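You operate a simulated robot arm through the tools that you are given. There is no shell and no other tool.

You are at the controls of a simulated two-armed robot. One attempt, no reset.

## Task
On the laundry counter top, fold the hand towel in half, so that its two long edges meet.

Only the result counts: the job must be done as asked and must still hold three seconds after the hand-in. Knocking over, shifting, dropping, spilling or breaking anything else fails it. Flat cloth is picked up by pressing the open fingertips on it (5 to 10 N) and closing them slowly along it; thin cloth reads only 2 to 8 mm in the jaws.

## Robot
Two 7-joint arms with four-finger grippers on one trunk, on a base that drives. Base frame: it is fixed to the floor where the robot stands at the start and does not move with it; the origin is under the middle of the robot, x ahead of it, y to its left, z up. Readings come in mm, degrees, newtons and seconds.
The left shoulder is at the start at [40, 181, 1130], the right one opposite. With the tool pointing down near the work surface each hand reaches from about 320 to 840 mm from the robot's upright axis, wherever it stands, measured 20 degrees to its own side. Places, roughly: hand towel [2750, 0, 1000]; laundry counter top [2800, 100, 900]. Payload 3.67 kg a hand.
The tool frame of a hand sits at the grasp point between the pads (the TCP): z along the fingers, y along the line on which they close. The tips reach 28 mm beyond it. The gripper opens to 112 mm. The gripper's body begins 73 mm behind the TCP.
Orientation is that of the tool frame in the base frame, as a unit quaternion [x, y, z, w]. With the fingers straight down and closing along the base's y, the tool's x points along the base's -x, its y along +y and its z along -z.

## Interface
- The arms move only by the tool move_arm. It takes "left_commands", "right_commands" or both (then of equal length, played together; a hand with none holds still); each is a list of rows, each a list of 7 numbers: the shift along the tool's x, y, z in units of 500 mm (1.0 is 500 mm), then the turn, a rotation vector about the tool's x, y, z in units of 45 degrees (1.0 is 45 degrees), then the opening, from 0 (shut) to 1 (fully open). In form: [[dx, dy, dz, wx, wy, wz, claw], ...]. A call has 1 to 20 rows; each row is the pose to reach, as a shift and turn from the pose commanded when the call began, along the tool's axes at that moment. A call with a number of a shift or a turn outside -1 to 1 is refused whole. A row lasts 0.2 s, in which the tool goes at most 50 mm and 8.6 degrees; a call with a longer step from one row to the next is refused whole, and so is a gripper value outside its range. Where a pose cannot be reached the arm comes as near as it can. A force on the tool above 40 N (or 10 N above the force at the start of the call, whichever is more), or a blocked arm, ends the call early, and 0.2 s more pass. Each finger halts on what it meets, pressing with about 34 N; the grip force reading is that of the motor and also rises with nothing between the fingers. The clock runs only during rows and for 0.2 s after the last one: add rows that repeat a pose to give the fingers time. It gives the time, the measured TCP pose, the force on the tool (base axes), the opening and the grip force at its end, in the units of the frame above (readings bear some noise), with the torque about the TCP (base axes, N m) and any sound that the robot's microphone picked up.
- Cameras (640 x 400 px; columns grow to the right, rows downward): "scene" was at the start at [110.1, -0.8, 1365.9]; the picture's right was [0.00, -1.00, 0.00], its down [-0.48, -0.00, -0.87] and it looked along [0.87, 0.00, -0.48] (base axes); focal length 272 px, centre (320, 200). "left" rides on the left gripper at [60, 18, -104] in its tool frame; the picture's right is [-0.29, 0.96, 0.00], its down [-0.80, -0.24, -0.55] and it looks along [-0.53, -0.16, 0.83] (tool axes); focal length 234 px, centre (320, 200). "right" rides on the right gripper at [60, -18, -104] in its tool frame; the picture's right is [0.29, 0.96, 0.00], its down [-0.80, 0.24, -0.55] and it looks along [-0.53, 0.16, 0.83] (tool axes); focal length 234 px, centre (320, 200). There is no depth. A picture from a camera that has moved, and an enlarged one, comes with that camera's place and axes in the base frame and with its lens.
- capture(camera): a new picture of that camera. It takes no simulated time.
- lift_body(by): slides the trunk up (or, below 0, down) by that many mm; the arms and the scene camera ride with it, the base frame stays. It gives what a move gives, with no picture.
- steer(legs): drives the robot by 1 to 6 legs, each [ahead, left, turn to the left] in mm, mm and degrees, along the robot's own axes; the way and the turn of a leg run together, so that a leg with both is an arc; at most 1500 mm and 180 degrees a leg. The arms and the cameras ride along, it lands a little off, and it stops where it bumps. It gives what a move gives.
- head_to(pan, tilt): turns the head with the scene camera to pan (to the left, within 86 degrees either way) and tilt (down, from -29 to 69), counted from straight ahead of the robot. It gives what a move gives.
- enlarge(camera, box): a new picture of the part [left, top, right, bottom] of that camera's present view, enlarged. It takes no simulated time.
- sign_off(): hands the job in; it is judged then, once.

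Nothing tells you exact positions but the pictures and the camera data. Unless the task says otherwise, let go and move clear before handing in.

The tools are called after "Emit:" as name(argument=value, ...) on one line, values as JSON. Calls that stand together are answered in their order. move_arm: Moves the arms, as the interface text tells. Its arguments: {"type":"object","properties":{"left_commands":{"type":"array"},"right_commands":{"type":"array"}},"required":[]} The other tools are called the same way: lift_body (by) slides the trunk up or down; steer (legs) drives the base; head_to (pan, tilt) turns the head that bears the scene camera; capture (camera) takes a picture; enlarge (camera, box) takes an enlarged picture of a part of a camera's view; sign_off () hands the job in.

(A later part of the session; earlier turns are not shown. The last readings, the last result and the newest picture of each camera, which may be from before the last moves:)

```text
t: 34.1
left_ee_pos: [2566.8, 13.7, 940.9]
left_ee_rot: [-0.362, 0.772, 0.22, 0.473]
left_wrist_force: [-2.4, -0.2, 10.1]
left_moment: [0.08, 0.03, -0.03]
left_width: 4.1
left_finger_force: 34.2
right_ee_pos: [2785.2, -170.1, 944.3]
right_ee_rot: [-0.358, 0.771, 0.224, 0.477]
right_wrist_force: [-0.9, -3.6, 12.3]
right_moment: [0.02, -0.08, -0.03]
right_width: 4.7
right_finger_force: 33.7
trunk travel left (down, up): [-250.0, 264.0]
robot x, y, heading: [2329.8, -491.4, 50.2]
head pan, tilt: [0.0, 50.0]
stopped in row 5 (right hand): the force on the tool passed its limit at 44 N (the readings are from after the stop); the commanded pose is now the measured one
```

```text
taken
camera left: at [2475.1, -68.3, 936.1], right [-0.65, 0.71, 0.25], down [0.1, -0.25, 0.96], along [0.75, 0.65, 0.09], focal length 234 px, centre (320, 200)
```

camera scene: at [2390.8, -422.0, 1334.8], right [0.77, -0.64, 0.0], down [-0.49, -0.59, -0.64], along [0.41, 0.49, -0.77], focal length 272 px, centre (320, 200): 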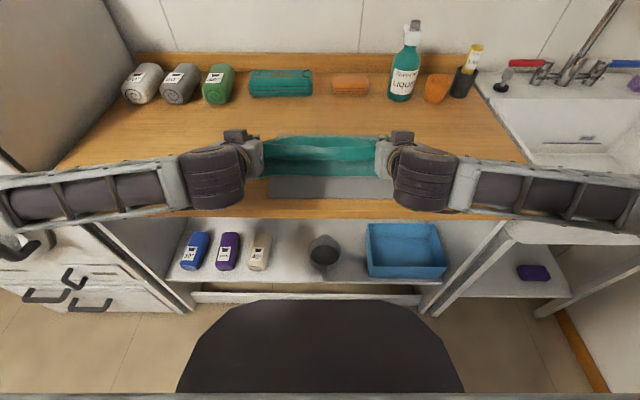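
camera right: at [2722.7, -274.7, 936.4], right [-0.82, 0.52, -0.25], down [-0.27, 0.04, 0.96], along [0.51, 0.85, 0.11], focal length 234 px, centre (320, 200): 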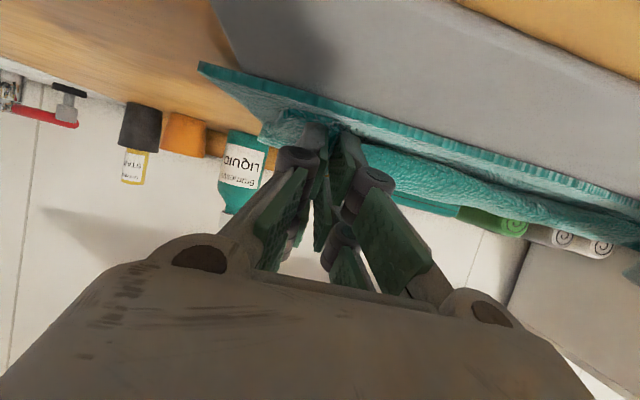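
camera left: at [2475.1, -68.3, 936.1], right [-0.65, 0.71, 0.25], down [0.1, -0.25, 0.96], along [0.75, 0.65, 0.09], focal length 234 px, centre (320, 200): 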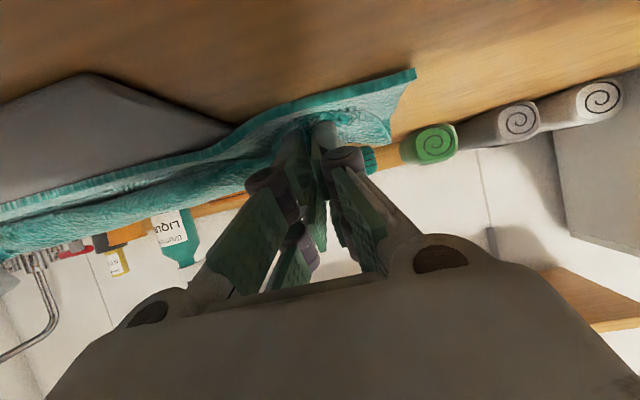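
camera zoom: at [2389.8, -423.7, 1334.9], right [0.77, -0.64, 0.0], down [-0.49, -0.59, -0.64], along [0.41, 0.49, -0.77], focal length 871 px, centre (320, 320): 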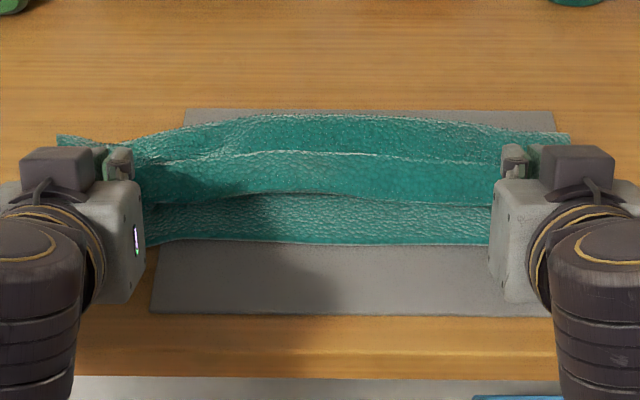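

The edge is down on the cloth. The bunched pleat under the right fingers stopped the move at 44 N, and about 10 N remains. The top layer's bend sits about where planned and the bottom layer and mat look unmoved, so I'll ease up a few millimetres and open the fingers slowly.

Emit:
move_arm(left_commands=[[-0.004, 0, -0.002, 0, 0, 0, 0], [-0.007, 0, -0.0036, 0, 0, 0, 0], [-0.007, 0, -0.0036, 0, 0, 0, 0.04], [-0.007, 0, -0.0036, 0, 0, 0, 0.08], [-0.007, 0, -0.0036, 0, 0, 0, 0.12], [-0.007, 0, -0.0036, 0, 0, 0, 0.16], [-0.007, 0, -0.0036, 0, 0, 0, 0.2], [-0.007, 0, -0.0036, 0, 0, 0, 0.25], [-0.007, 0, -0.0036, 0, 0, 0, 0.3], [-0.007, 0, -0.0036, 0, 0, 0, 0.35], [-0.007, 0, -0.0036, 0, 0, 0, 0.35]], right_commands=[[-0.004, 0, -0.002, 0, 0, 0, 0], [-0.007, 0, -0.0036, 0, 0, 0, 0], [-0.007, 0, -0.0036, 0, 0, 0, 0.04], [-0.007, 0, -0.0036, 0, 0, 0, 0.08], [-0.007, 0, -0.0036, 0, 0, 0, 0.12], [-0.007, 0, -0.0036, 0, 0, 0, 0.16], [-0.007, 0, -0.0036, 0, 0, 0, 0.2], [-0.007, 0, -0.0036, 0, 0, 0, 0.25], [-0.007, 0, -0.0036, 0, 0, 0, 0.3], [-0.007, 0, -0.0036, 0, 0, 0, 0.35], [-0.007, 0, -0.0036, 0, 0, 0, 0.35]])

Emit:
enlarge(camera="scene", box=[220, 100, 420, 225])

Emit:
capture(camera="right")

Emit:
capture(camera="left")

```text
t: 36.5
left_ee_pos: [2566.8, 13.4, 943.2]
left_ee_rot: [-0.363, 0.774, 0.22, 0.47]
left_wrist_force: [1.5, -1.0, 2.0]
left_moment: [0.01, -0.04, -0.01]
left_width: 38.5
left_finger_force: 0.1
right_ee_pos: [2785.9, -170.1, 945.7]
right_ee_rot: [-0.359, 0.772, 0.222, 0.474]
right_wrist_force: [-1.2, 2.0, 3.1]
right_moment: [0.08, 0.02, 0.06]
right_width: 40.2
right_finger_force: 0.1
trunk travel left (down, up): [-250.0, 264.0]
robot x, y, heading: [2333.5, -495.8, 50.1]
head pan, tilt: [0.0, 50.0]
```

```text
3.20 times, centred on (320, 162) of scene
camera zoom: at [2390.9, -422.0, 1334.8], right [0.77, -0.64, 0.0], down [-0.49, -0.59, -0.64], along [0.41, 0.49, -0.77], focal length 871 px, centre (320, 320)
```

zoom: 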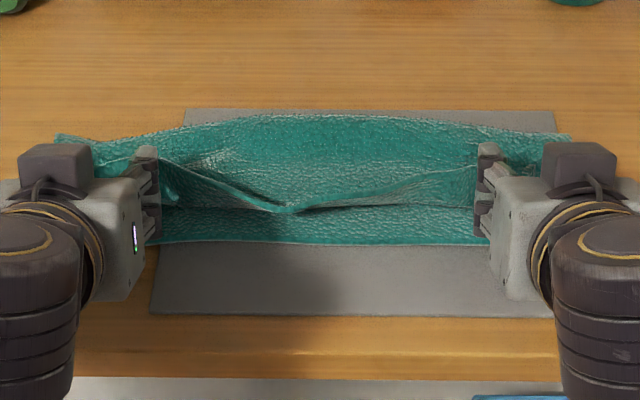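

```text
taken
camera right: at [2723.5, -274.4, 938.2], right [-0.82, 0.52, -0.25], down [-0.27, 0.05, 0.96], along [0.51, 0.85, 0.1], focal length 234 px, centre (320, 200)
```

right: 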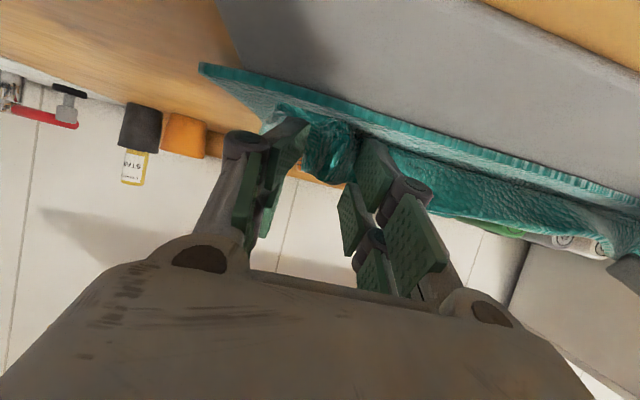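

```text
taken
camera left: at [2475.3, -67.7, 938.2], right [-0.65, 0.72, 0.25], down [0.1, -0.25, 0.96], along [0.75, 0.65, 0.09], focal length 234 px, centre (320, 200)
```

left: 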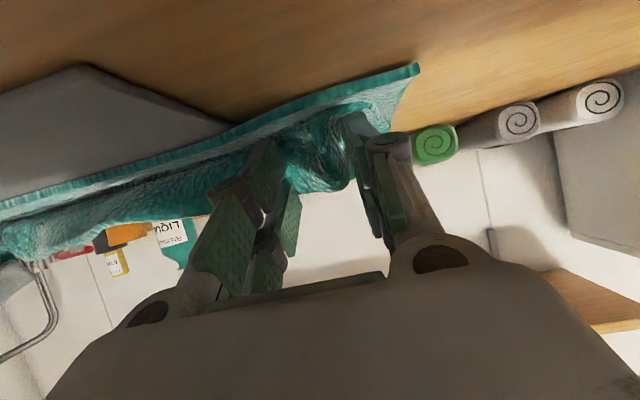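

Both hands have let go. The middle of the edge has flopped forward, while the corners are still bunched between the fingers. I'll slide the hands back along the finger axis and up, then look at the result.

Emit:
move_arm(left_commands=[[0, 0, -0.02, 0, 0, 0, 0.4], [0, 0, -0.05, 0, 0, 0, 0.4], [0, 0, -0.08, 0, 0, 0, 0.4], [0, 0, -0.11, 0, 0, 0, 0.4], [-0.045, 0, -0.134, 0, 0, 0, 0.4], [-0.09, 0, -0.157, 0, 0, 0, 0.4], [-0.134, 0, -0.18, 0, 0, 0, 0.4], [-0.177, 0, -0.203, 0, 0, 0, 0.4], [-0.25, 0, -0.24, 0, 0, 0, 0.4], [-0.31, 0, -0.27, 0, 0, 0, 0.4]], right_commands=[[0, 0, -0.02, 0, 0, 0, 0.4], [0, 0, -0.05, 0, 0, 0, 0.4], [0, 0, -0.08, 0, 0, 0, 0.4], [0, 0, -0.11, 0, 0, 0, 0.4], [-0.045, 0, -0.134, 0, 0, 0, 0.4], [-0.09, 0, -0.157, 0, 0, 0, 0.4], [-0.134, 0, -0.18, 0, 0, 0, 0.4], [-0.177, 0, -0.203, 0, 0, 0, 0.4], [-0.25, 0, -0.24, 0, 0, 0, 0.4], [-0.31, 0, -0.27, 0, 0, 0, 0.4]])

Emit:
capture(camera="scene")

Emit:
enlarge(camera="scene", box=[220, 100, 420, 225])

Emit:
capture(camera="right")

Emit:
capture(camera="left")

```text
t: 38.7
left_ee_pos: [2537.1, -24.0, 1142.5]
left_ee_rot: [-0.362, 0.774, 0.219, 0.471]
left_wrist_force: [0.9, -2.0, -0.4]
left_moment: [0.06, -0.02, -0.01]
left_width: 45.1
left_finger_force: 0.0
left hand out of reach, approached as far as the arm can: row 4, 5, 6, 7, 8, 9
right_ee_pos: [2754.4, -207.5, 1144.4]
right_ee_rot: [-0.359, 0.772, 0.223, 0.474]
right_wrist_force: [0.4, -0.1, -0.1]
right_moment: [0.0, -0.02, 0.0]
right_width: 44.7
right_finger_force: 0.1
right hand out of reach, approached as far as the arm can: row 4, 5, 6, 7, 8, 9
trunk travel left (down, up): [-250.0, 264.0]
robot x, y, heading: [2331.3, -497.0, 50.2]
head pan, tilt: [0.0, 50.0]
```

```text
taken
camera scene: at [2391.2, -421.8, 1334.7], right [0.77, -0.64, 0.0], down [-0.49, -0.59, -0.64], along [0.41, 0.49, -0.77], focal length 272 px, centre (320, 200)
```

scene: 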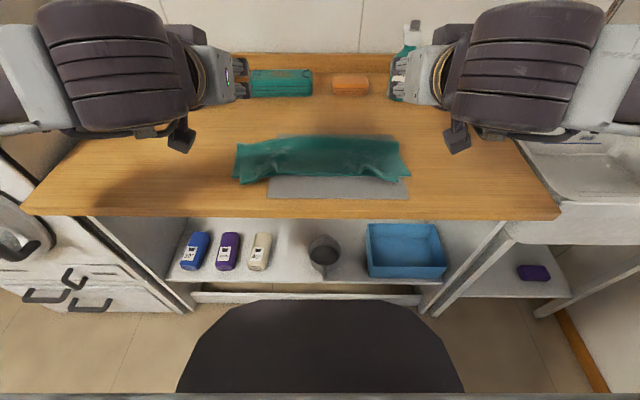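

```text
3.20 times, centred on (320, 162) of scene
camera zoom: at [2391.2, -421.8, 1334.7], right [0.77, -0.64, 0.0], down [-0.49, -0.59, -0.64], along [0.41, 0.49, -0.77], focal length 871 px, centre (320, 320)
```

zoom: 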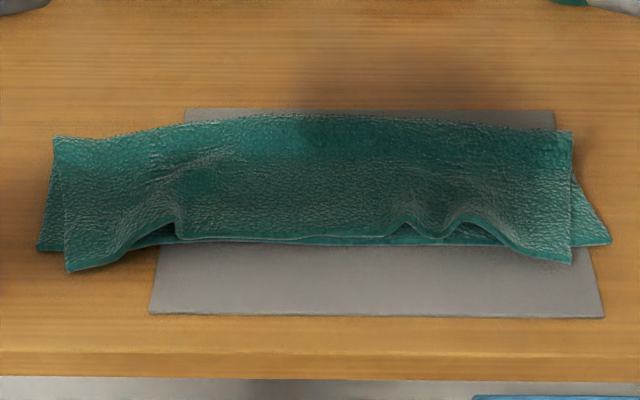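

```text
taken
camera right: at [2692.0, -313.7, 1138.1], right [-0.82, 0.52, -0.25], down [-0.27, 0.05, 0.96], along [0.51, 0.85, 0.1], focal length 234 px, centre (320, 200)
```

right: 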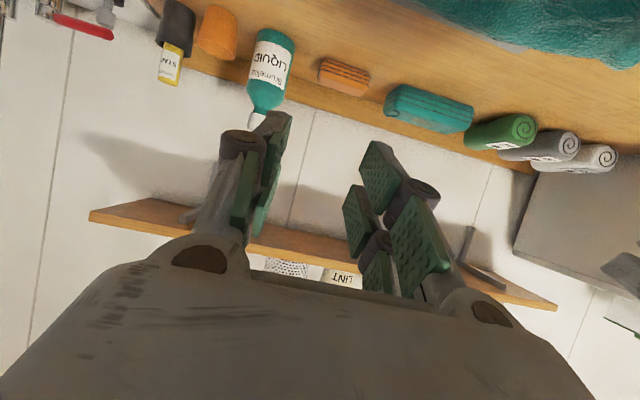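

```text
taken
camera left: at [2444.7, -105.1, 1137.9], right [-0.65, 0.72, 0.25], down [0.1, -0.25, 0.96], along [0.75, 0.65, 0.09], focal length 234 px, centre (320, 200)
```

left: 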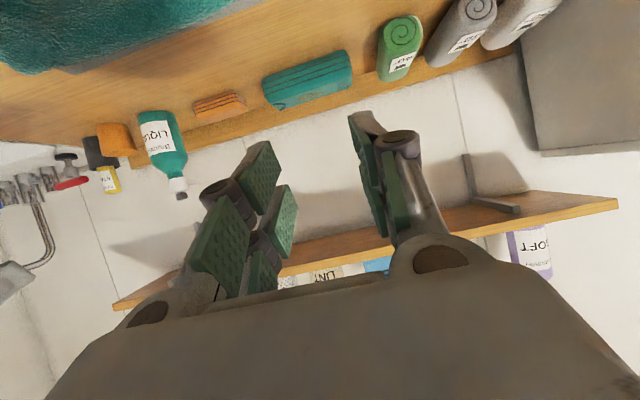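

The fold has worked well: the middle of the top edge lies right along the bottom edge. The two top corners sit about 20 mm too far forward and 20–30 mm inward because of leftover pleats, so I'll bring the hands upright and smooth those out.

Emit:
move_arm(left_commands=[[0, 0, 0, 0, 0.15, 0, 0.3], [0, 0, 0, 0, 0.3, 0, 0.2], [0, 0, 0, 0, 0.45, 0, 0.1], [0, 0, 0, 0, 0.6, 0, 0], [0, 0, 0, 0, 0.75, 0, 0], [0, 0, 0, 0, 0.9, 0, 0], [0, 0, 0, 0, 1.0, 0, 0]], right_commands=[[0, 0, 0, 0, 0.15, 0, 0.3], [0, 0, 0, 0, 0.3, 0, 0.2], [0, 0, 0, 0, 0.45, 0, 0.1], [0, 0, 0, 0, 0.6, 0, 0], [0, 0, 0, 0, 0.75, 0, 0], [0, 0, 0, 0, 0.9, 0, 0], [0, 0, 0, 0, 1.0, 0, 0]])

Emit:
move_arm(left_commands=[[0, 0, 0, 0, 0.13, 0, 0], [0, 0, 0, 0, 0.26, 0, 0], [0, 0, 0, 0, 0.39, 0, 0], [0, 0, 0, 0, 0.39, 0, 0]], right_commands=[[0, 0, 0, 0, 0.13, 0, 0], [0, 0, 0, 0, 0.26, 0, 0], [0, 0, 0, 0, 0.39, 0, 0], [0, 0, 0, 0, 0.39, 0, 0]])

Emit:
capture(camera="scene")

Emit:
capture(camera="left")

Emit:
capture(camera="right")

```text
t: 40.3
left_ee_pos: [2536.4, -22.4, 1141.7]
left_ee_rot: [-0.419, 0.895, 0.063, 0.138]
left_wrist_force: [1.1, -0.5, 0.2]
left_moment: [-0.02, -0.03, 0.0]
left_width: 0.1
left_finger_force: 34.7
right_ee_pos: [2754.4, -207.6, 1144.7]
right_ee_rot: [-0.417, 0.895, 0.068, 0.141]
right_wrist_force: [-0.7, 0.1, -0.9]
right_moment: [-0.02, 0.02, -0.01]
right_width: 0.1
right_finger_force: 34.1
trunk travel left (down, up): [-250.0, 264.0]
robot x, y, heading: [2331.2, -496.7, 50.1]
head pan, tilt: [0.0, 50.0]
```

```text
t: 41.3
left_ee_pos: [2535.9, -23.8, 1141.6]
left_ee_rot: [-0.423, 0.906, 0.0, 0.001]
left_wrist_force: [-0.8, -0.7, -0.6]
left_moment: [0.01, 0.0, -0.02]
left_width: 0.0
left_finger_force: 34.2
right_ee_pos: [2752.3, -208.5, 1144.2]
right_ee_rot: [-0.422, 0.906, 0.004, 0.004]
right_wrist_force: [0.0, 0.2, -0.1]
right_moment: [-0.01, 0.0, 0.04]
right_width: 0.0
right_finger_force: 33.4
trunk travel left (down, up): [-250.0, 264.0]
robot x, y, heading: [2328.8, -494.3, 50.0]
head pan, tilt: [0.0, 50.0]
```

```text
taken
camera scene: at [2391.2, -421.6, 1334.7], right [0.77, -0.64, 0.0], down [-0.49, -0.59, -0.64], along [0.41, 0.49, -0.77], focal length 272 px, centre (320, 200)
```

scene: 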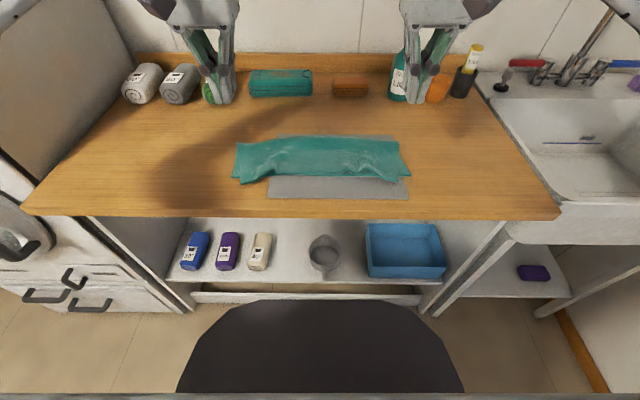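

```text
taken
camera left: at [2482.8, -58.5, 1246.6], right [-0.55, 0.84, 0.0], down [0.69, 0.46, 0.55], along [0.46, 0.3, -0.83], focal length 234 px, centre (320, 200)
```

left: 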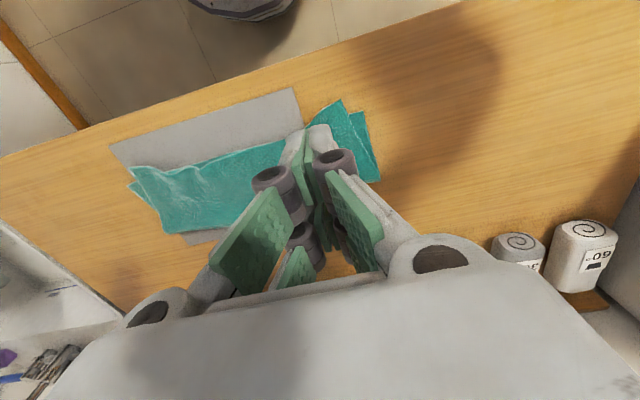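

```text
taken
camera right: at [2729.7, -268.5, 1247.3], right [-0.92, 0.4, 0.0], down [0.33, 0.76, 0.56], along [0.22, 0.52, -0.83], focal length 234 px, centre (320, 200)
```

right: 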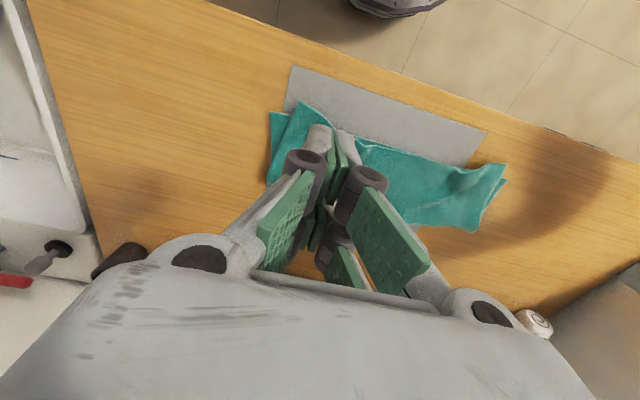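

Emit:
enlarge(camera="scene", box=[220, 115, 430, 220])

Emit:
enlarge(camera="left", box=[100, 70, 420, 270])

Emit:
enlarge(camera="right", box=[240, 50, 540, 240])

```text
3.05 times, centred on (325, 168) of scene
camera zoom: at [2391.2, -421.6, 1334.7], right [0.77, -0.64, 0.0], down [-0.49, -0.59, -0.64], along [0.41, 0.49, -0.77], focal length 829 px, centre (305, 299)
```

zoom: 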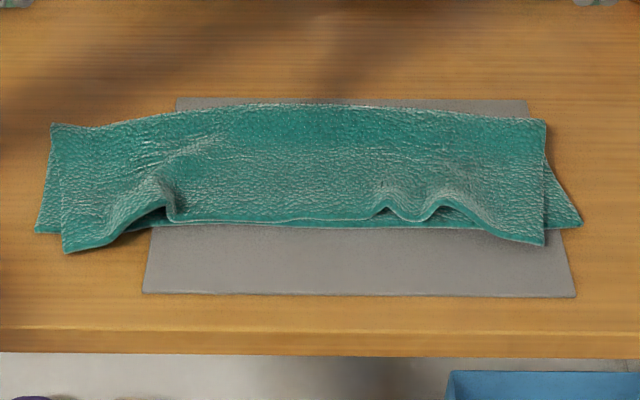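

```text
2.00 times, centred on (260, 170) of left
camera zoom: at [2482.8, -58.5, 1246.6], right [-0.55, 0.84, 0.0], down [0.69, 0.46, 0.55], along [0.46, 0.3, -0.83], focal length 468 px, centre (440, 260)
```

zoom: 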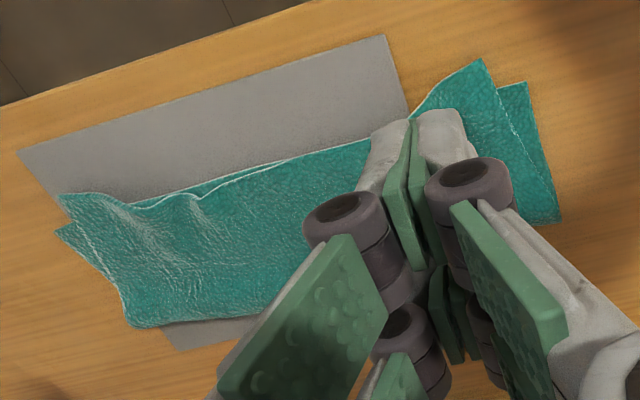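

```text
2.11 times, centred on (390, 145) of right
camera zoom: at [2729.7, -268.5, 1247.3], right [-0.92, 0.4, 0.0], down [0.33, 0.76, 0.56], along [0.22, 0.52, -0.83], focal length 493 px, centre (173, 316)
```

zoom: 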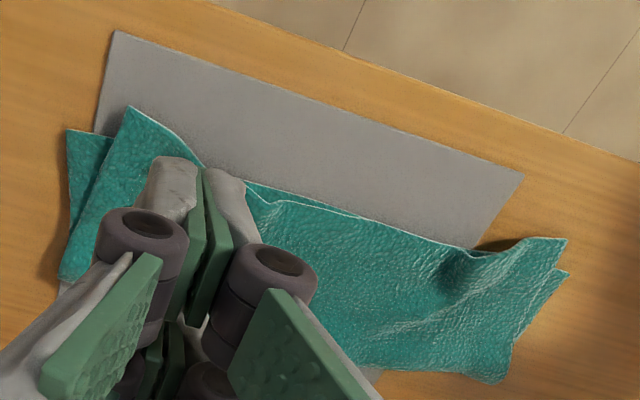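

Everything else on the counter, including the mat, is where it was. I'll start with the left corner, which isn't over the mat: closed fingertips lowered lightly onto the top layer near the corner.

Emit:
move_arm(left_commands=[[-0.02, 0.008, 0.08, 0, 0, 0, 0], [-0.04, 0.016, 0.16, 0, 0, 0, 0], [-0.05, 0.022, 0.24, 0, 0, 0, 0], [-0.05, 0.022, 0.31, 0, 0, 0, 0], [-0.05, 0.022, 0.36, 0, 0, 0, 0], [-0.05, 0.022, 0.385, 0, 0, 0, 0], [-0.05, 0.022, 0.385, 0, 0, 0, 0]])

Emit:
capture(camera="left")

Emit:
enlarge(camera="scene", box=[220, 115, 430, 220])

```text
t: 42.9
left_ee_pos: [2542.3, 3.3, 947.3]
left_ee_rot: [-0.424, 0.906, 0.0, 0.001]
left_wrist_force: [-0.2, -0.3, -0.3]
left_moment: [-0.02, 0.04, -0.02]
left_width: 0.1
left_finger_force: 34.3
right_ee_pos: [2754.0, -210.0, 1144.5]
right_ee_rot: [-0.422, 0.907, 0.004, 0.004]
right_wrist_force: [-0.6, -0.6, -0.3]
right_moment: [0.04, 0.0, 0.01]
right_width: 0.0
right_finger_force: 33.9
trunk travel left (down, up): [-250.0, 264.0]
robot x, y, heading: [2333.2, -495.8, 50.2]
head pan, tilt: [0.0, 50.0]
```

```text
taken
camera left: at [2489.6, -31.9, 1053.7], right [-0.55, 0.84, 0.0], down [0.69, 0.46, 0.56], along [0.46, 0.3, -0.83], focal length 234 px, centre (320, 200)
```

left: 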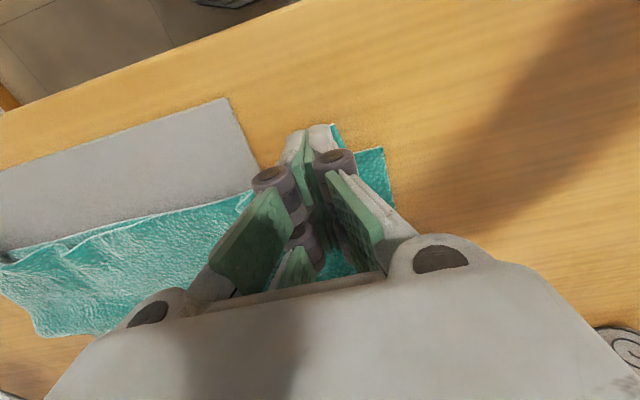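

```text
3.05 times, centred on (325, 168) of scene
camera zoom: at [2391.2, -421.8, 1334.8], right [0.77, -0.64, 0.0], down [-0.49, -0.59, -0.64], along [0.41, 0.49, -0.77], focal length 829 px, centre (305, 299)
```

zoom: 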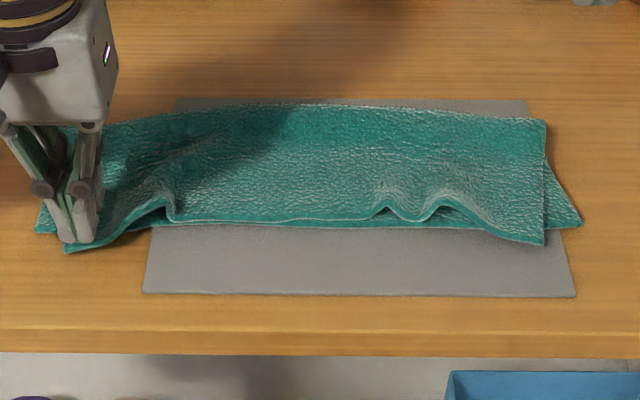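

The closed tips are above the left corner, just inside it. I'll lower to a light contact.

Emit:
move_arm(left_commands=[[0, 0, 0.01, 0, 0, 0, 0], [0, 0, 0.018, 0, 0, 0, 0], [0, 0, 0.024, 0, 0, 0, 0], [0, 0, 0.028, 0, 0, 0, 0], [0, 0, 0.028, 0, 0, 0, 0]])

```text
t: 44.1
left_ee_pos: [2543.2, 2.7, 935.0]
left_ee_rot: [-0.424, 0.906, 0.0, 0.001]
left_wrist_force: [-0.5, -0.1, 0.5]
left_moment: [-0.01, -0.03, -0.02]
left_width: 0.0
left_finger_force: 34.2
right_ee_pos: [2752.8, -208.4, 1143.2]
right_ee_rot: [-0.422, 0.907, 0.004, 0.004]
right_wrist_force: [-0.5, 0.6, 0.0]
right_moment: [-0.01, -0.04, -0.01]
right_width: 0.0
right_finger_force: 34.3
trunk travel left (down, up): [-250.0, 264.0]
robot x, y, heading: [2328.8, -495.9, 50.0]
head pan, tilt: [0.0, 50.0]
```

There's no force yet, so I'll go down another couple of millimetres.

Emit:
move_arm(left_commands=[[0, 0, 0.003, 0, 0, 0, 0], [0, 0, 0.006, 0, 0, 0, 0], [0, 0, 0.006, 0, 0, 0, 0]])

```text
t: 44.9
left_ee_pos: [2543.8, 2.2, 932.6]
left_ee_rot: [-0.424, 0.906, -0.001, 0.001]
left_wrist_force: [-0.2, -1.0, 0.5]
left_moment: [0.01, 0.0, -0.02]
left_width: 0.3
left_finger_force: 33.5
right_ee_pos: [2753.4, -209.1, 1144.9]
right_ee_rot: [-0.422, 0.907, 0.004, 0.005]
right_wrist_force: [-0.3, -0.2, -0.6]
right_moment: [-0.03, -0.01, 0.0]
right_width: 0.0
right_finger_force: 34.4
trunk travel left (down, up): [-250.0, 264.0]
robot x, y, heading: [2328.3, -493.9, 50.1]
head pan, tilt: [0.0, 50.0]
```

Emit:
move_arm(left_commands=[[0, 0, 0.002, 0, 0, 0, 0], [0, 0, 0.004, 0, 0, 0, 0], [0, 0, 0.004, 0, 0, 0, 0]])

Emit:
enlarge(camera="scene", box=[220, 115, 430, 220])

```text
t: 45.7
left_ee_pos: [2542.4, 2.1, 931.1]
left_ee_rot: [-0.423, 0.906, 0.0, 0.001]
left_wrist_force: [0.6, 0.1, 5.6]
left_moment: [0.07, -0.08, 0.01]
left_width: 0.0
left_finger_force: 33.7
right_ee_pos: [2754.7, -210.5, 1144.8]
right_ee_rot: [-0.422, 0.907, 0.004, 0.005]
right_wrist_force: [0.0, -0.5, 0.2]
right_moment: [-0.01, 0.02, 0.0]
right_width: 0.1
right_finger_force: 33.3
trunk travel left (down, up): [-250.0, 264.0]
robot x, y, heading: [2331.3, -496.3, 50.6]
head pan, tilt: [0.0, 50.0]
```

```text
3.05 times, centred on (325, 168) of scene
camera zoom: at [2391.0, -422.1, 1334.8], right [0.77, -0.64, 0.0], down [-0.49, -0.59, -0.64], along [0.41, 0.49, -0.77], focal length 829 px, centre (305, 299)
```

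zoom: 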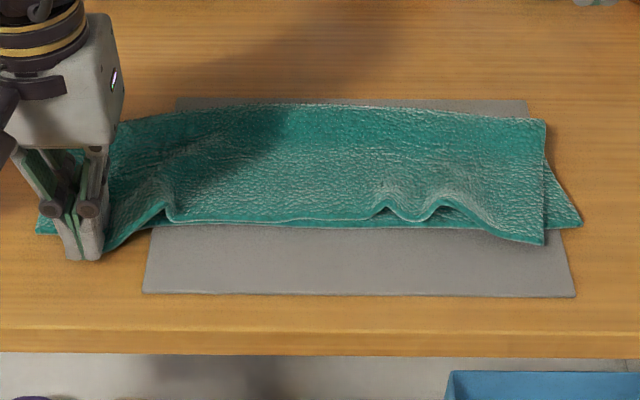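

Contact is at 5.6 N on the overhanging corner. I'll drag it outward about 26 mm and then back about 20 mm toward the wall, easing up a little as it rides onto the second layer.

Emit:
move_arm(left_commands=[[0, 0.01, 0, 0, 0, 0, 0], [0, 0.02, 0, 0, 0, 0, 0], [0, 0.03, 0, 0, 0, 0, 0], [0, 0.04, 0, 0, 0, 0, 0], [0, 0.052, 0, 0, 0, 0, 0], [-0.008, 0.054, -0.001, 0, 0, 0, 0], [-0.016, 0.054, -0.002, 0, 0, 0, 0], [-0.024, 0.054, -0.003, 0, 0, 0, 0], [-0.032, 0.054, -0.004, 0, 0, 0, 0], [-0.04, 0.054, -0.004, 0, 0, 0, 0]])

Emit:
enlarge(camera="scene", box=[220, 115, 430, 220])

Emit:
capture(camera="left")

```text
t: 47.9
left_ee_pos: [2536.3, 35.2, 931.9]
left_ee_rot: [-0.424, 0.906, -0.001, 0.0]
left_wrist_force: [-0.6, -0.8, 2.5]
left_moment: [0.0, 0.01, -0.02]
left_width: 0.0
left_finger_force: 33.8
right_ee_pos: [2753.8, -208.5, 1144.0]
right_ee_rot: [-0.421, 0.907, 0.004, 0.004]
right_wrist_force: [0.9, 0.5, 0.2]
right_moment: [0.0, 0.0, -0.02]
right_width: 0.0
right_finger_force: 33.9
trunk travel left (down, up): [-250.0, 264.0]
robot x, y, heading: [2327.7, -496.6, 50.2]
head pan, tilt: [0.0, 50.0]
```

```text
3.05 times, centred on (325, 168) of scene
camera zoom: at [2391.1, -421.8, 1334.8], right [0.77, -0.64, 0.0], down [-0.49, -0.59, -0.64], along [0.41, 0.49, -0.77], focal length 829 px, centre (305, 299)
```

zoom: 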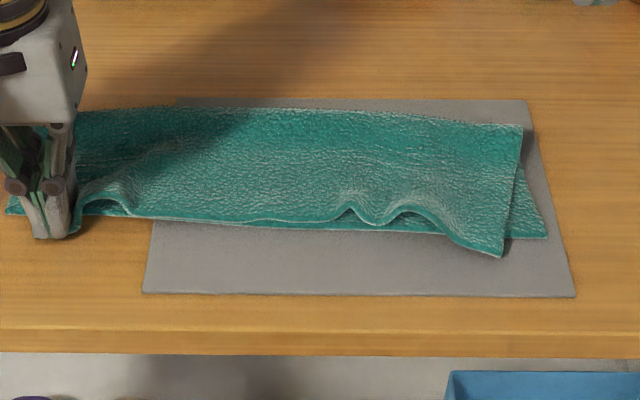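

```text
taken
camera left: at [2482.5, 0.1, 1037.6], right [-0.55, 0.84, 0.0], down [0.69, 0.46, 0.56], along [0.46, 0.3, -0.83], focal length 234 px, centre (320, 200)
```

left: 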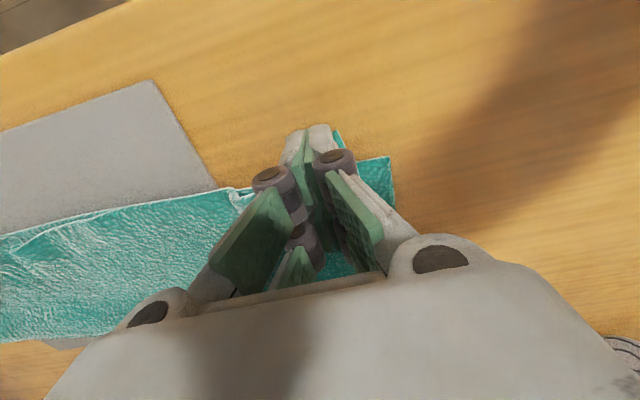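

Dragging one corner slid the whole towel about 25 mm to the left over the mat, and the mat itself didn't move. I need an anchor, so I'll bring the right hand to press on the middle of the towel while the left hand works the left corner.

Emit:
move_arm(right_commands=[[-0.04, 0.05, 0.04, 0, 0, 0, 0], [-0.08, 0.1, 0.08, 0, 0, 0, 0], [-0.12, 0.16, 0.12, 0, 0, 0, 0], [-0.16, 0.22, 0.16, 0, 0, 0, 0], [-0.196, 0.262, 0.22, 0, 0, 0, 0], [-0.196, 0.262, 0.29, 0, 0, 0, 0], [-0.196, 0.262, 0.35, 0, 0, 0, 0], [-0.196, 0.262, 0.388, 0, 0, 0, 0], [-0.196, 0.262, 0.388, 0, 0, 0, 0]])

Emit:
capture(camera="scene")

Emit:
enlarge(camera="scene", box=[210, 115, 420, 220])

```text
t: 49.9
left_ee_pos: [2534.6, 35.4, 934.1]
left_ee_rot: [-0.423, 0.906, -0.001, 0.001]
left_wrist_force: [0.5, -0.7, 1.2]
left_moment: [0.0, -0.05, 0.0]
left_width: 0.1
left_finger_force: 34.0
right_ee_pos: [2718.6, -47.0, 952.4]
right_ee_rot: [-0.422, 0.906, 0.004, 0.006]
right_wrist_force: [-0.7, 1.0, 0.5]
right_moment: [0.0, 0.02, -0.03]
right_width: 0.0
right_finger_force: 33.7
trunk travel left (down, up): [-250.0, 264.0]
robot x, y, heading: [2326.2, -495.2, 50.1]
head pan, tilt: [0.0, 50.0]
```

```text
taken
camera scene: at [2391.0, -421.6, 1334.8], right [0.77, -0.64, 0.0], down [-0.49, -0.59, -0.64], along [0.41, 0.49, -0.77], focal length 272 px, centre (320, 200)
```

scene: 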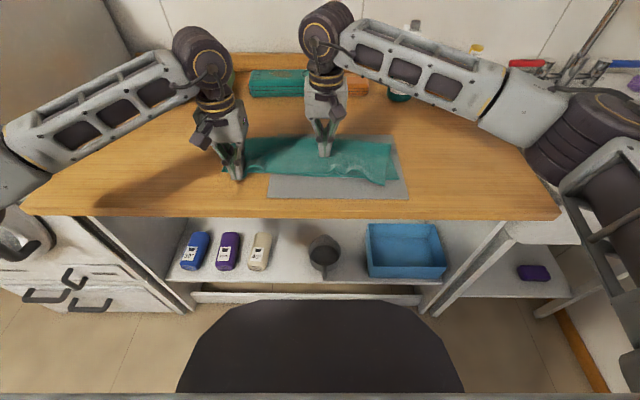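

```text
3.05 times, centred on (315, 168) of scene
camera zoom: at [2391.0, -421.6, 1334.8], right [0.77, -0.64, 0.0], down [-0.49, -0.59, -0.64], along [0.41, 0.49, -0.77], focal length 829 px, centre (335, 299)
```

zoom: 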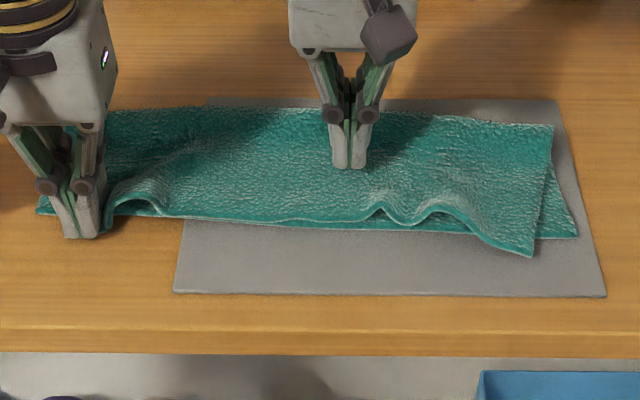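

The right hand hovers over the towel's middle. I'll lower it gently until it presses.

Emit:
move_arm(right_commands=[[0, 0, 0.01, 0, 0, 0, 0], [0, 0, 0.018, 0, 0, 0, 0], [0, 0, 0.024, 0, 0, 0, 0], [0, 0, 0.024, 0, 0, 0, 0]])

Emit:
move_arm(right_commands=[[0, 0, 0.004, 0, 0, 0, 0], [0, 0, 0.006, 0, 0, 0, 0], [0, 0, 0.006, 0, 0, 0, 0]])

```text
t: 50.9
left_ee_pos: [2535.7, 35.6, 932.8]
left_ee_rot: [-0.423, 0.906, 0.0, 0.001]
left_wrist_force: [0.2, -0.6, 1.2]
left_moment: [0.03, -0.05, 0.01]
left_width: 0.0
left_finger_force: 33.8
right_ee_pos: [2718.9, -46.3, 938.6]
right_ee_rot: [-0.422, 0.907, 0.004, 0.004]
right_wrist_force: [0.5, 0.2, 0.3]
right_moment: [0.0, -0.02, -0.02]
right_width: 0.1
right_finger_force: 33.5
trunk travel left (down, up): [-250.0, 264.0]
robot x, y, heading: [2329.8, -493.4, 50.2]
head pan, tilt: [0.0, 50.0]
```

```text
t: 51.7
left_ee_pos: [2535.9, 34.5, 931.7]
left_ee_rot: [-0.423, 0.906, 0.0, 0.001]
left_wrist_force: [0.3, -0.1, 2.4]
left_moment: [0.02, -0.03, 0.0]
left_width: 0.2
left_finger_force: 34.2
right_ee_pos: [2717.3, -48.5, 936.6]
right_ee_rot: [-0.422, 0.907, 0.004, 0.004]
right_wrist_force: [1.0, 0.7, 2.7]
right_moment: [0.01, -0.02, 0.0]
right_width: 0.1
right_finger_force: 33.6
trunk travel left (down, up): [-250.0, 264.0]
robot x, y, heading: [2327.6, -497.6, 50.2]
head pan, tilt: [0.0, 50.0]
```

The right hand is in contact at about 2.7 N. I'll press it a little more firmly as the anchor and drag the left corner outward and back again.

Emit:
move_arm(left_commands=[[0, 0, 0.002, 0, 0, 0, 0], [0, 0, 0.003, 0, 0, 0, 0], [0, 0.01, 0.003, 0, 0, 0, 0], [-0.003, 0.02, 0.003, 0, 0, 0, 0], [-0.006, 0.03, 0.003, 0, 0, 0, 0], [-0.01, 0.04, 0.002, 0, 0, 0, 0], [-0.016, 0.05, 0.001, 0, 0, 0, 0], [-0.024, 0.054, 0, 0, 0, 0, 0], [-0.032, 0.054, -0.001, 0, 0, 0, 0], [-0.04, 0.054, -0.002, 0, 0, 0, 0], [-0.04, 0.054, -0.002, 0, 0, 0, 0]], right_commands=[[0, 0, 0.003, 0, 0, 0, 0], [0, 0, 0.005, 0, 0, 0, 0], [0, 0, 0.006, 0, 0, 0, 0], [0, 0, 0.006, 0, 0, 0, 0], [0, 0, 0.006, 0, 0, 0, 0], [0, 0, 0.006, 0, 0, 0, 0], [0, 0, 0.006, 0, 0, 0, 0], [0, 0, 0.006, 0, 0, 0, 0], [0, 0, 0.006, 0, 0, 0, 0], [0, 0, 0.006, 0, 0, 0, 0], [0, 0, 0.006, 0, 0, 0, 0]])

Emit:
enlarge(camera="scene", box=[200, 115, 410, 220])

Emit:
capture(camera="left")

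```text
t: 54.1
left_ee_pos: [2527.5, 67.4, 933.8]
left_ee_rot: [-0.423, 0.906, 0.001, 0.001]
left_wrist_force: [-0.2, -0.8, 1.2]
left_moment: [-0.02, -0.01, -0.02]
left_width: 0.2
left_finger_force: 33.9
right_ee_pos: [2717.5, -47.6, 934.8]
right_ee_rot: [-0.422, 0.907, 0.004, 0.004]
right_wrist_force: [7.9, 5.5, 18.4]
right_moment: [0.15, -0.17, -0.02]
right_width: 0.2
right_finger_force: 33.9
trunk travel left (down, up): [-250.0, 264.0]
robot x, y, heading: [2327.3, -495.6, 50.0]
head pan, tilt: [0.0, 50.0]
```

```text
3.05 times, centred on (305, 168) of scene
camera zoom: at [2391.0, -422.3, 1334.8], right [0.77, -0.64, 0.0], down [-0.49, -0.59, -0.64], along [0.41, 0.49, -0.77], focal length 829 px, centre (366, 299)
```

zoom: 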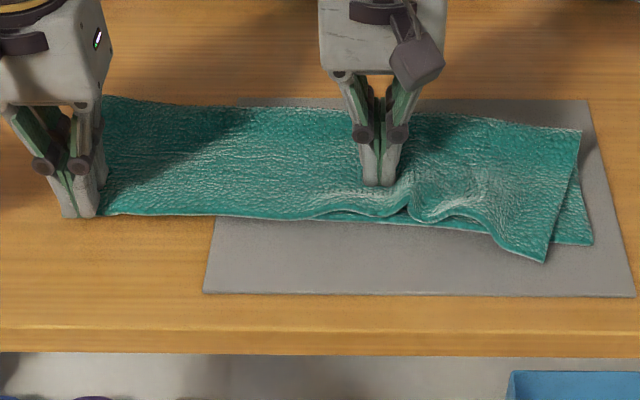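

```text
taken
camera left: at [2474.5, 32.9, 1038.3], right [-0.55, 0.84, 0.0], down [0.69, 0.46, 0.56], along [0.46, 0.3, -0.83], focal length 234 px, centre (320, 200)
```

left: 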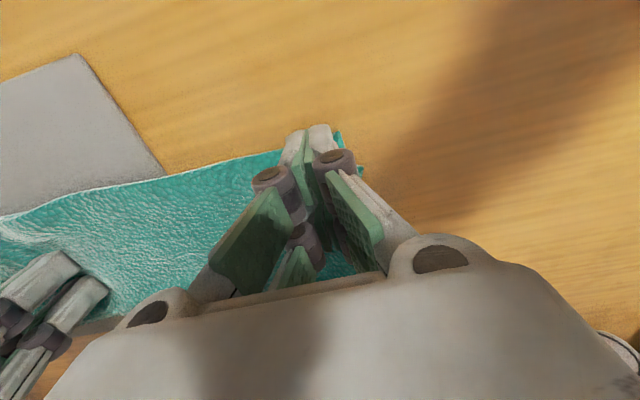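

The left end is now flat, with its edges lined up and the pleat gone, and the mat hasn't moved. I'll lift both hands straight up and look at it.

Emit:
move_arm(left_commands=[[0, 0, -0.01, 0, 0, 0, 0], [0, 0, -0.04, 0, 0, 0, 0], [0, 0, -0.1, 0, 0, 0, 0], [0, 0, -0.18, 0, 0, 0, 0], [0, 0, -0.26, 0, 0, 0, 0], [0, 0, -0.34, 0, 0, 0, 0]], right_commands=[[0, 0, -0.01, 0, 0, 0, 0], [0, 0, -0.04, 0, 0, 0, 0], [0, 0, -0.1, 0, 0, 0, 0], [0, 0, -0.18, 0, 0, 0, 0], [0, 0, -0.26, 0, 0, 0, 0], [0, 0, -0.34, 0, 0, 0, 0]])

Emit:
enlarge(camera="scene", box=[200, 115, 410, 220])

Emit:
capture(camera="left")

Emit:
capture(camera="right")

```text
t: 55.5
left_ee_pos: [2526.0, 68.3, 1103.5]
left_ee_rot: [-0.424, 0.906, 0.0, 0.001]
left_wrist_force: [-0.7, -1.3, 0.1]
left_moment: [0.01, -0.04, 0.01]
left_width: 0.2
left_finger_force: 34.0
right_ee_pos: [2715.3, -50.9, 1107.0]
right_ee_rot: [-0.422, 0.907, 0.004, 0.006]
right_wrist_force: [0.1, 0.7, -0.5]
right_moment: [0.01, -0.01, 0.01]
right_width: 0.0
right_finger_force: 33.6
trunk travel left (down, up): [-250.0, 264.0]
robot x, y, heading: [2330.3, -493.3, 50.0]
head pan, tilt: [0.0, 50.0]
```

```text
3.05 times, centred on (305, 168) of scene
camera zoom: at [2390.2, -423.0, 1334.9], right [0.77, -0.64, 0.0], down [-0.49, -0.59, -0.64], along [0.41, 0.49, -0.77], focal length 829 px, centre (366, 299)
```

zoom: 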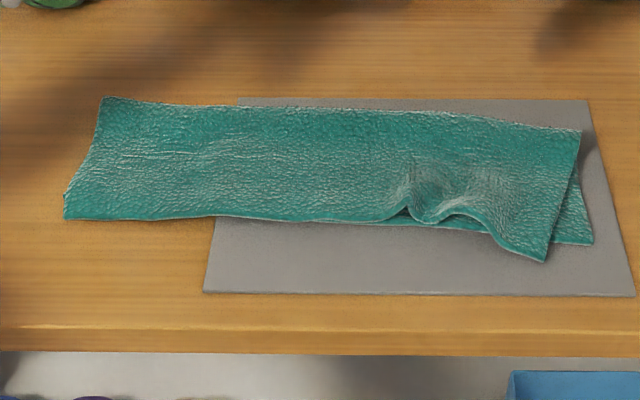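

```text
taken
camera left: at [2473.0, 32.1, 1208.6], right [-0.55, 0.84, 0.0], down [0.69, 0.46, 0.56], along [0.46, 0.31, -0.83], focal length 234 px, centre (320, 200)
```

left: 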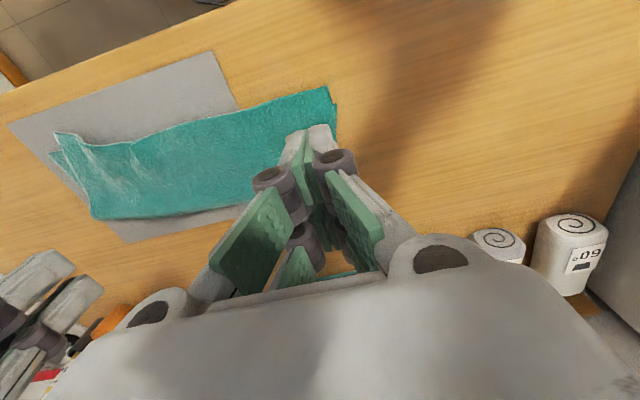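

```text
taken
camera right: at [2690.3, -110.5, 1209.0], right [-0.92, 0.4, 0.0], down [0.33, 0.76, 0.56], along [0.22, 0.52, -0.83], focal length 234 px, centre (320, 200)
```

right: 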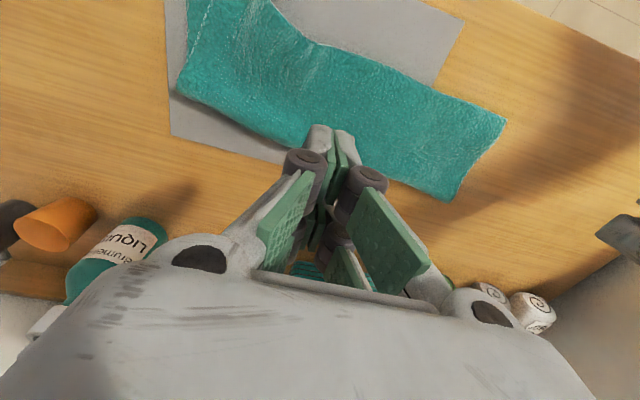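

The left half is clean. Now I'll do the same on the right: left hand to anchor the middle-left over both layers, right hand to the right top corner. Both go to a hover first.

Emit:
move_arm(left_commands=[[-0.007, -0.06, 0, 0, 0, 0, 0], [-0.014, -0.12, 0, 0, 0, 0, 0], [-0.02, -0.18, 0, 0, 0, 0, 0], [-0.027, -0.24, 0, 0, 0, 0, 0], [-0.034, -0.3, 0, 0, 0, 0, 0], [-0.034, -0.3, 0.08, 0, 0, 0, 0], [-0.034, -0.3, 0.16, 0, 0, 0, 0], [-0.034, -0.3, 0.23, 0, 0, 0, 0], [-0.034, -0.3, 0.28, 0, 0, 0, 0], [-0.034, -0.3, 0.305, 0, 0, 0, 0], [-0.034, -0.3, 0.305, 0, 0, 0, 0]], right_commands=[[0.03, -0.04, 0, 0, 0, 0, 0], [0.062, -0.08, 0, 0, 0, 0, 0], [0.094, -0.12, 0, 0, 0, 0, 0], [0.126, -0.16, 0, 0, 0, 0, 0], [0.156, -0.202, 0, 0, 0, 0, 0], [0.156, -0.202, 0.08, 0, 0, 0, 0], [0.156, -0.202, 0.16, 0, 0, 0, 0], [0.156, -0.202, 0.23, 0, 0, 0, 0], [0.156, -0.202, 0.29, 0, 0, 0, 0], [0.156, -0.202, 0.318, 0, 0, 0, 0], [0.156, -0.202, 0.318, 0, 0, 0, 0]])

Emit:
enlarge(camera="scene", box=[210, 115, 420, 220])

Emit:
capture(camera="right")

```text
t: 57.9
left_ee_pos: [2653.5, -14.9, 951.7]
left_ee_rot: [-0.423, 0.906, 0.0, 0.001]
left_wrist_force: [-0.2, -0.2, 0.8]
left_moment: [0.02, 0.0, 0.02]
left_width: 0.2
left_finger_force: 34.2
right_ee_pos: [2744.3, -173.0, 942.9]
right_ee_rot: [-0.422, 0.907, 0.004, 0.004]
right_wrist_force: [0.3, 0.1, -0.1]
right_moment: [0.02, 0.05, 0.0]
right_width: 0.1
right_finger_force: 34.2
trunk travel left (down, up): [-250.0, 264.0]
robot x, y, heading: [2329.0, -494.0, 50.1]
head pan, tilt: [0.0, 50.0]
```

```text
3.05 times, centred on (315, 168) of scene
camera zoom: at [2391.1, -421.5, 1334.8], right [0.77, -0.64, 0.0], down [-0.49, -0.59, -0.64], along [0.41, 0.49, -0.77], focal length 829 px, centre (335, 299)
```

zoom: 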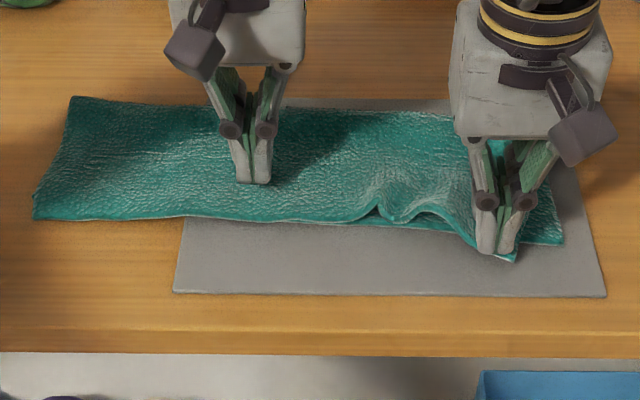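

```text
taken
camera right: at [2720.3, -231.2, 1045.7], right [-0.92, 0.4, 0.0], down [0.33, 0.76, 0.56], along [0.22, 0.52, -0.83], focal length 234 px, centre (320, 200)
```

right: 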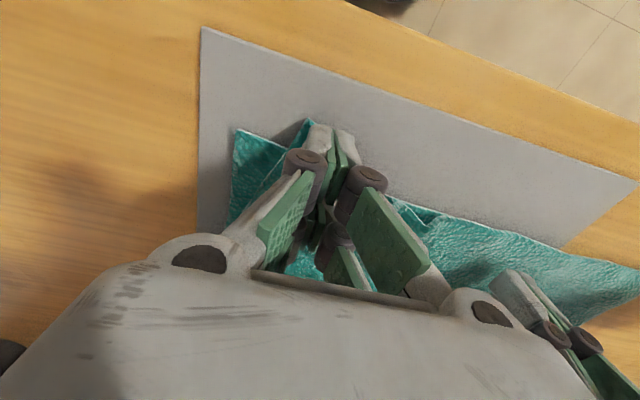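

Both hands are hovering in place. I'll check closely where the right tips will land relative to the cloth's corner before touching.

Emit:
enlarge(camera="right", box=[220, 90, 440, 230])

Emit:
enlarge(camera="scene", box=[335, 150, 415, 205])

```text
2.86 times, centred on (330, 160) of right
camera zoom: at [2720.3, -231.2, 1045.7], right [-0.92, 0.4, 0.0], down [0.33, 0.76, 0.56], along [0.22, 0.52, -0.83], focal length 669 px, centre (291, 314)
```

zoom: 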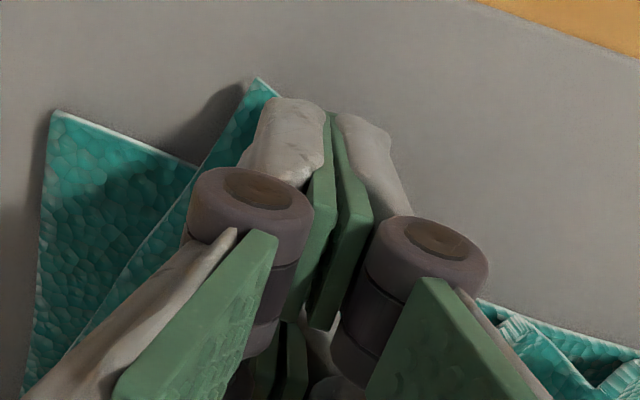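

```text
7.27 times, centred on (375, 178) of scene
camera zoom: at [2391.1, -421.5, 1334.8], right [0.77, -0.64, 0.0], down [-0.49, -0.59, -0.64], along [0.41, 0.49, -0.77], focal length 1979 px, centre (-80, 364)
```

zoom: 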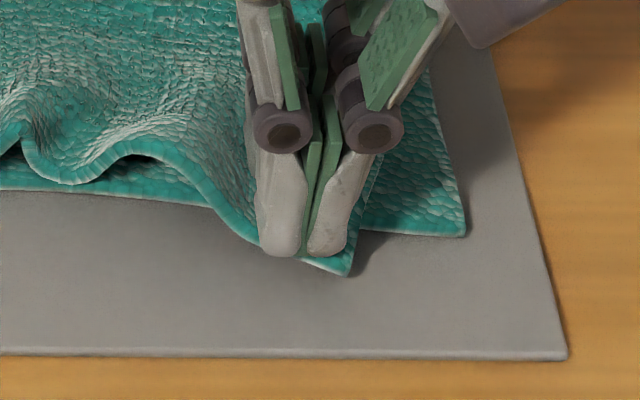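

The right tips would land about at the cloth's edge, so I'll shift them 6 mm back and lower both hands close to contact.

Emit:
move_arm(left_commands=[[0, 0, 0.008, 0, 0, 0, 0], [0, 0, 0.016, 0, 0, 0, 0], [0, 0, 0.022, 0, 0, 0, 0], [0, 0, 0.028, 0, 0, 0, 0], [0, 0, 0.028, 0, 0, 0, 0]], right_commands=[[-0.006, 0, 0, 0, 0, 0, 0], [-0.012, 0, 0.003, 0, 0, 0, 0], [-0.012, 0, 0.007, 0, 0, 0, 0], [-0.012, 0, 0.012, 0, 0, 0, 0], [-0.012, 0, 0.012, 0, 0, 0, 0]])

Emit:
move_arm(left_commands=[[0, 0, 0.003, 0, 0, 0, 0], [0, 0, 0.005, 0, 0, 0, 0], [0, 0, 0.005, 0, 0, 0, 0]], right_commands=[[0, 0, 0.003, 0, 0, 0, 0], [0, 0, 0.005, 0, 0, 0, 0], [0, 0, 0.005, 0, 0, 0, 0]])

```text
t: 59.1
left_ee_pos: [2653.4, -14.1, 937.4]
left_ee_rot: [-0.423, 0.906, -0.001, 0.001]
left_wrist_force: [0.2, 0.6, 2.7]
left_moment: [-0.02, 0.0, -0.02]
left_width: 0.0
left_finger_force: 34.2
right_ee_pos: [2747.6, -167.9, 938.5]
right_ee_rot: [-0.422, 0.907, 0.004, 0.005]
right_wrist_force: [-0.8, 0.9, 2.1]
right_moment: [0.01, -0.01, -0.01]
right_width: 0.0
right_finger_force: 34.0
trunk travel left (down, up): [-250.0, 264.0]
robot x, y, heading: [2328.0, -496.1, 50.2]
head pan, tilt: [0.0, 50.0]
```

```text
t: 59.9
left_ee_pos: [2654.8, -14.8, 935.6]
left_ee_rot: [-0.424, 0.906, 0.0, 0.001]
left_wrist_force: [-0.1, 2.0, 8.3]
left_moment: [-0.01, 0.01, -0.03]
left_width: 0.1
left_finger_force: 34.0
right_ee_pos: [2748.2, -168.0, 935.4]
right_ee_rot: [-0.422, 0.906, 0.004, 0.005]
right_wrist_force: [0.5, 1.5, 5.6]
right_moment: [0.09, -0.06, 0.0]
right_width: 0.0
right_finger_force: 33.7
trunk travel left (down, up): [-250.0, 264.0]
robot x, y, heading: [2329.2, -495.8, 50.3]
head pan, tilt: [0.0, 50.0]
```

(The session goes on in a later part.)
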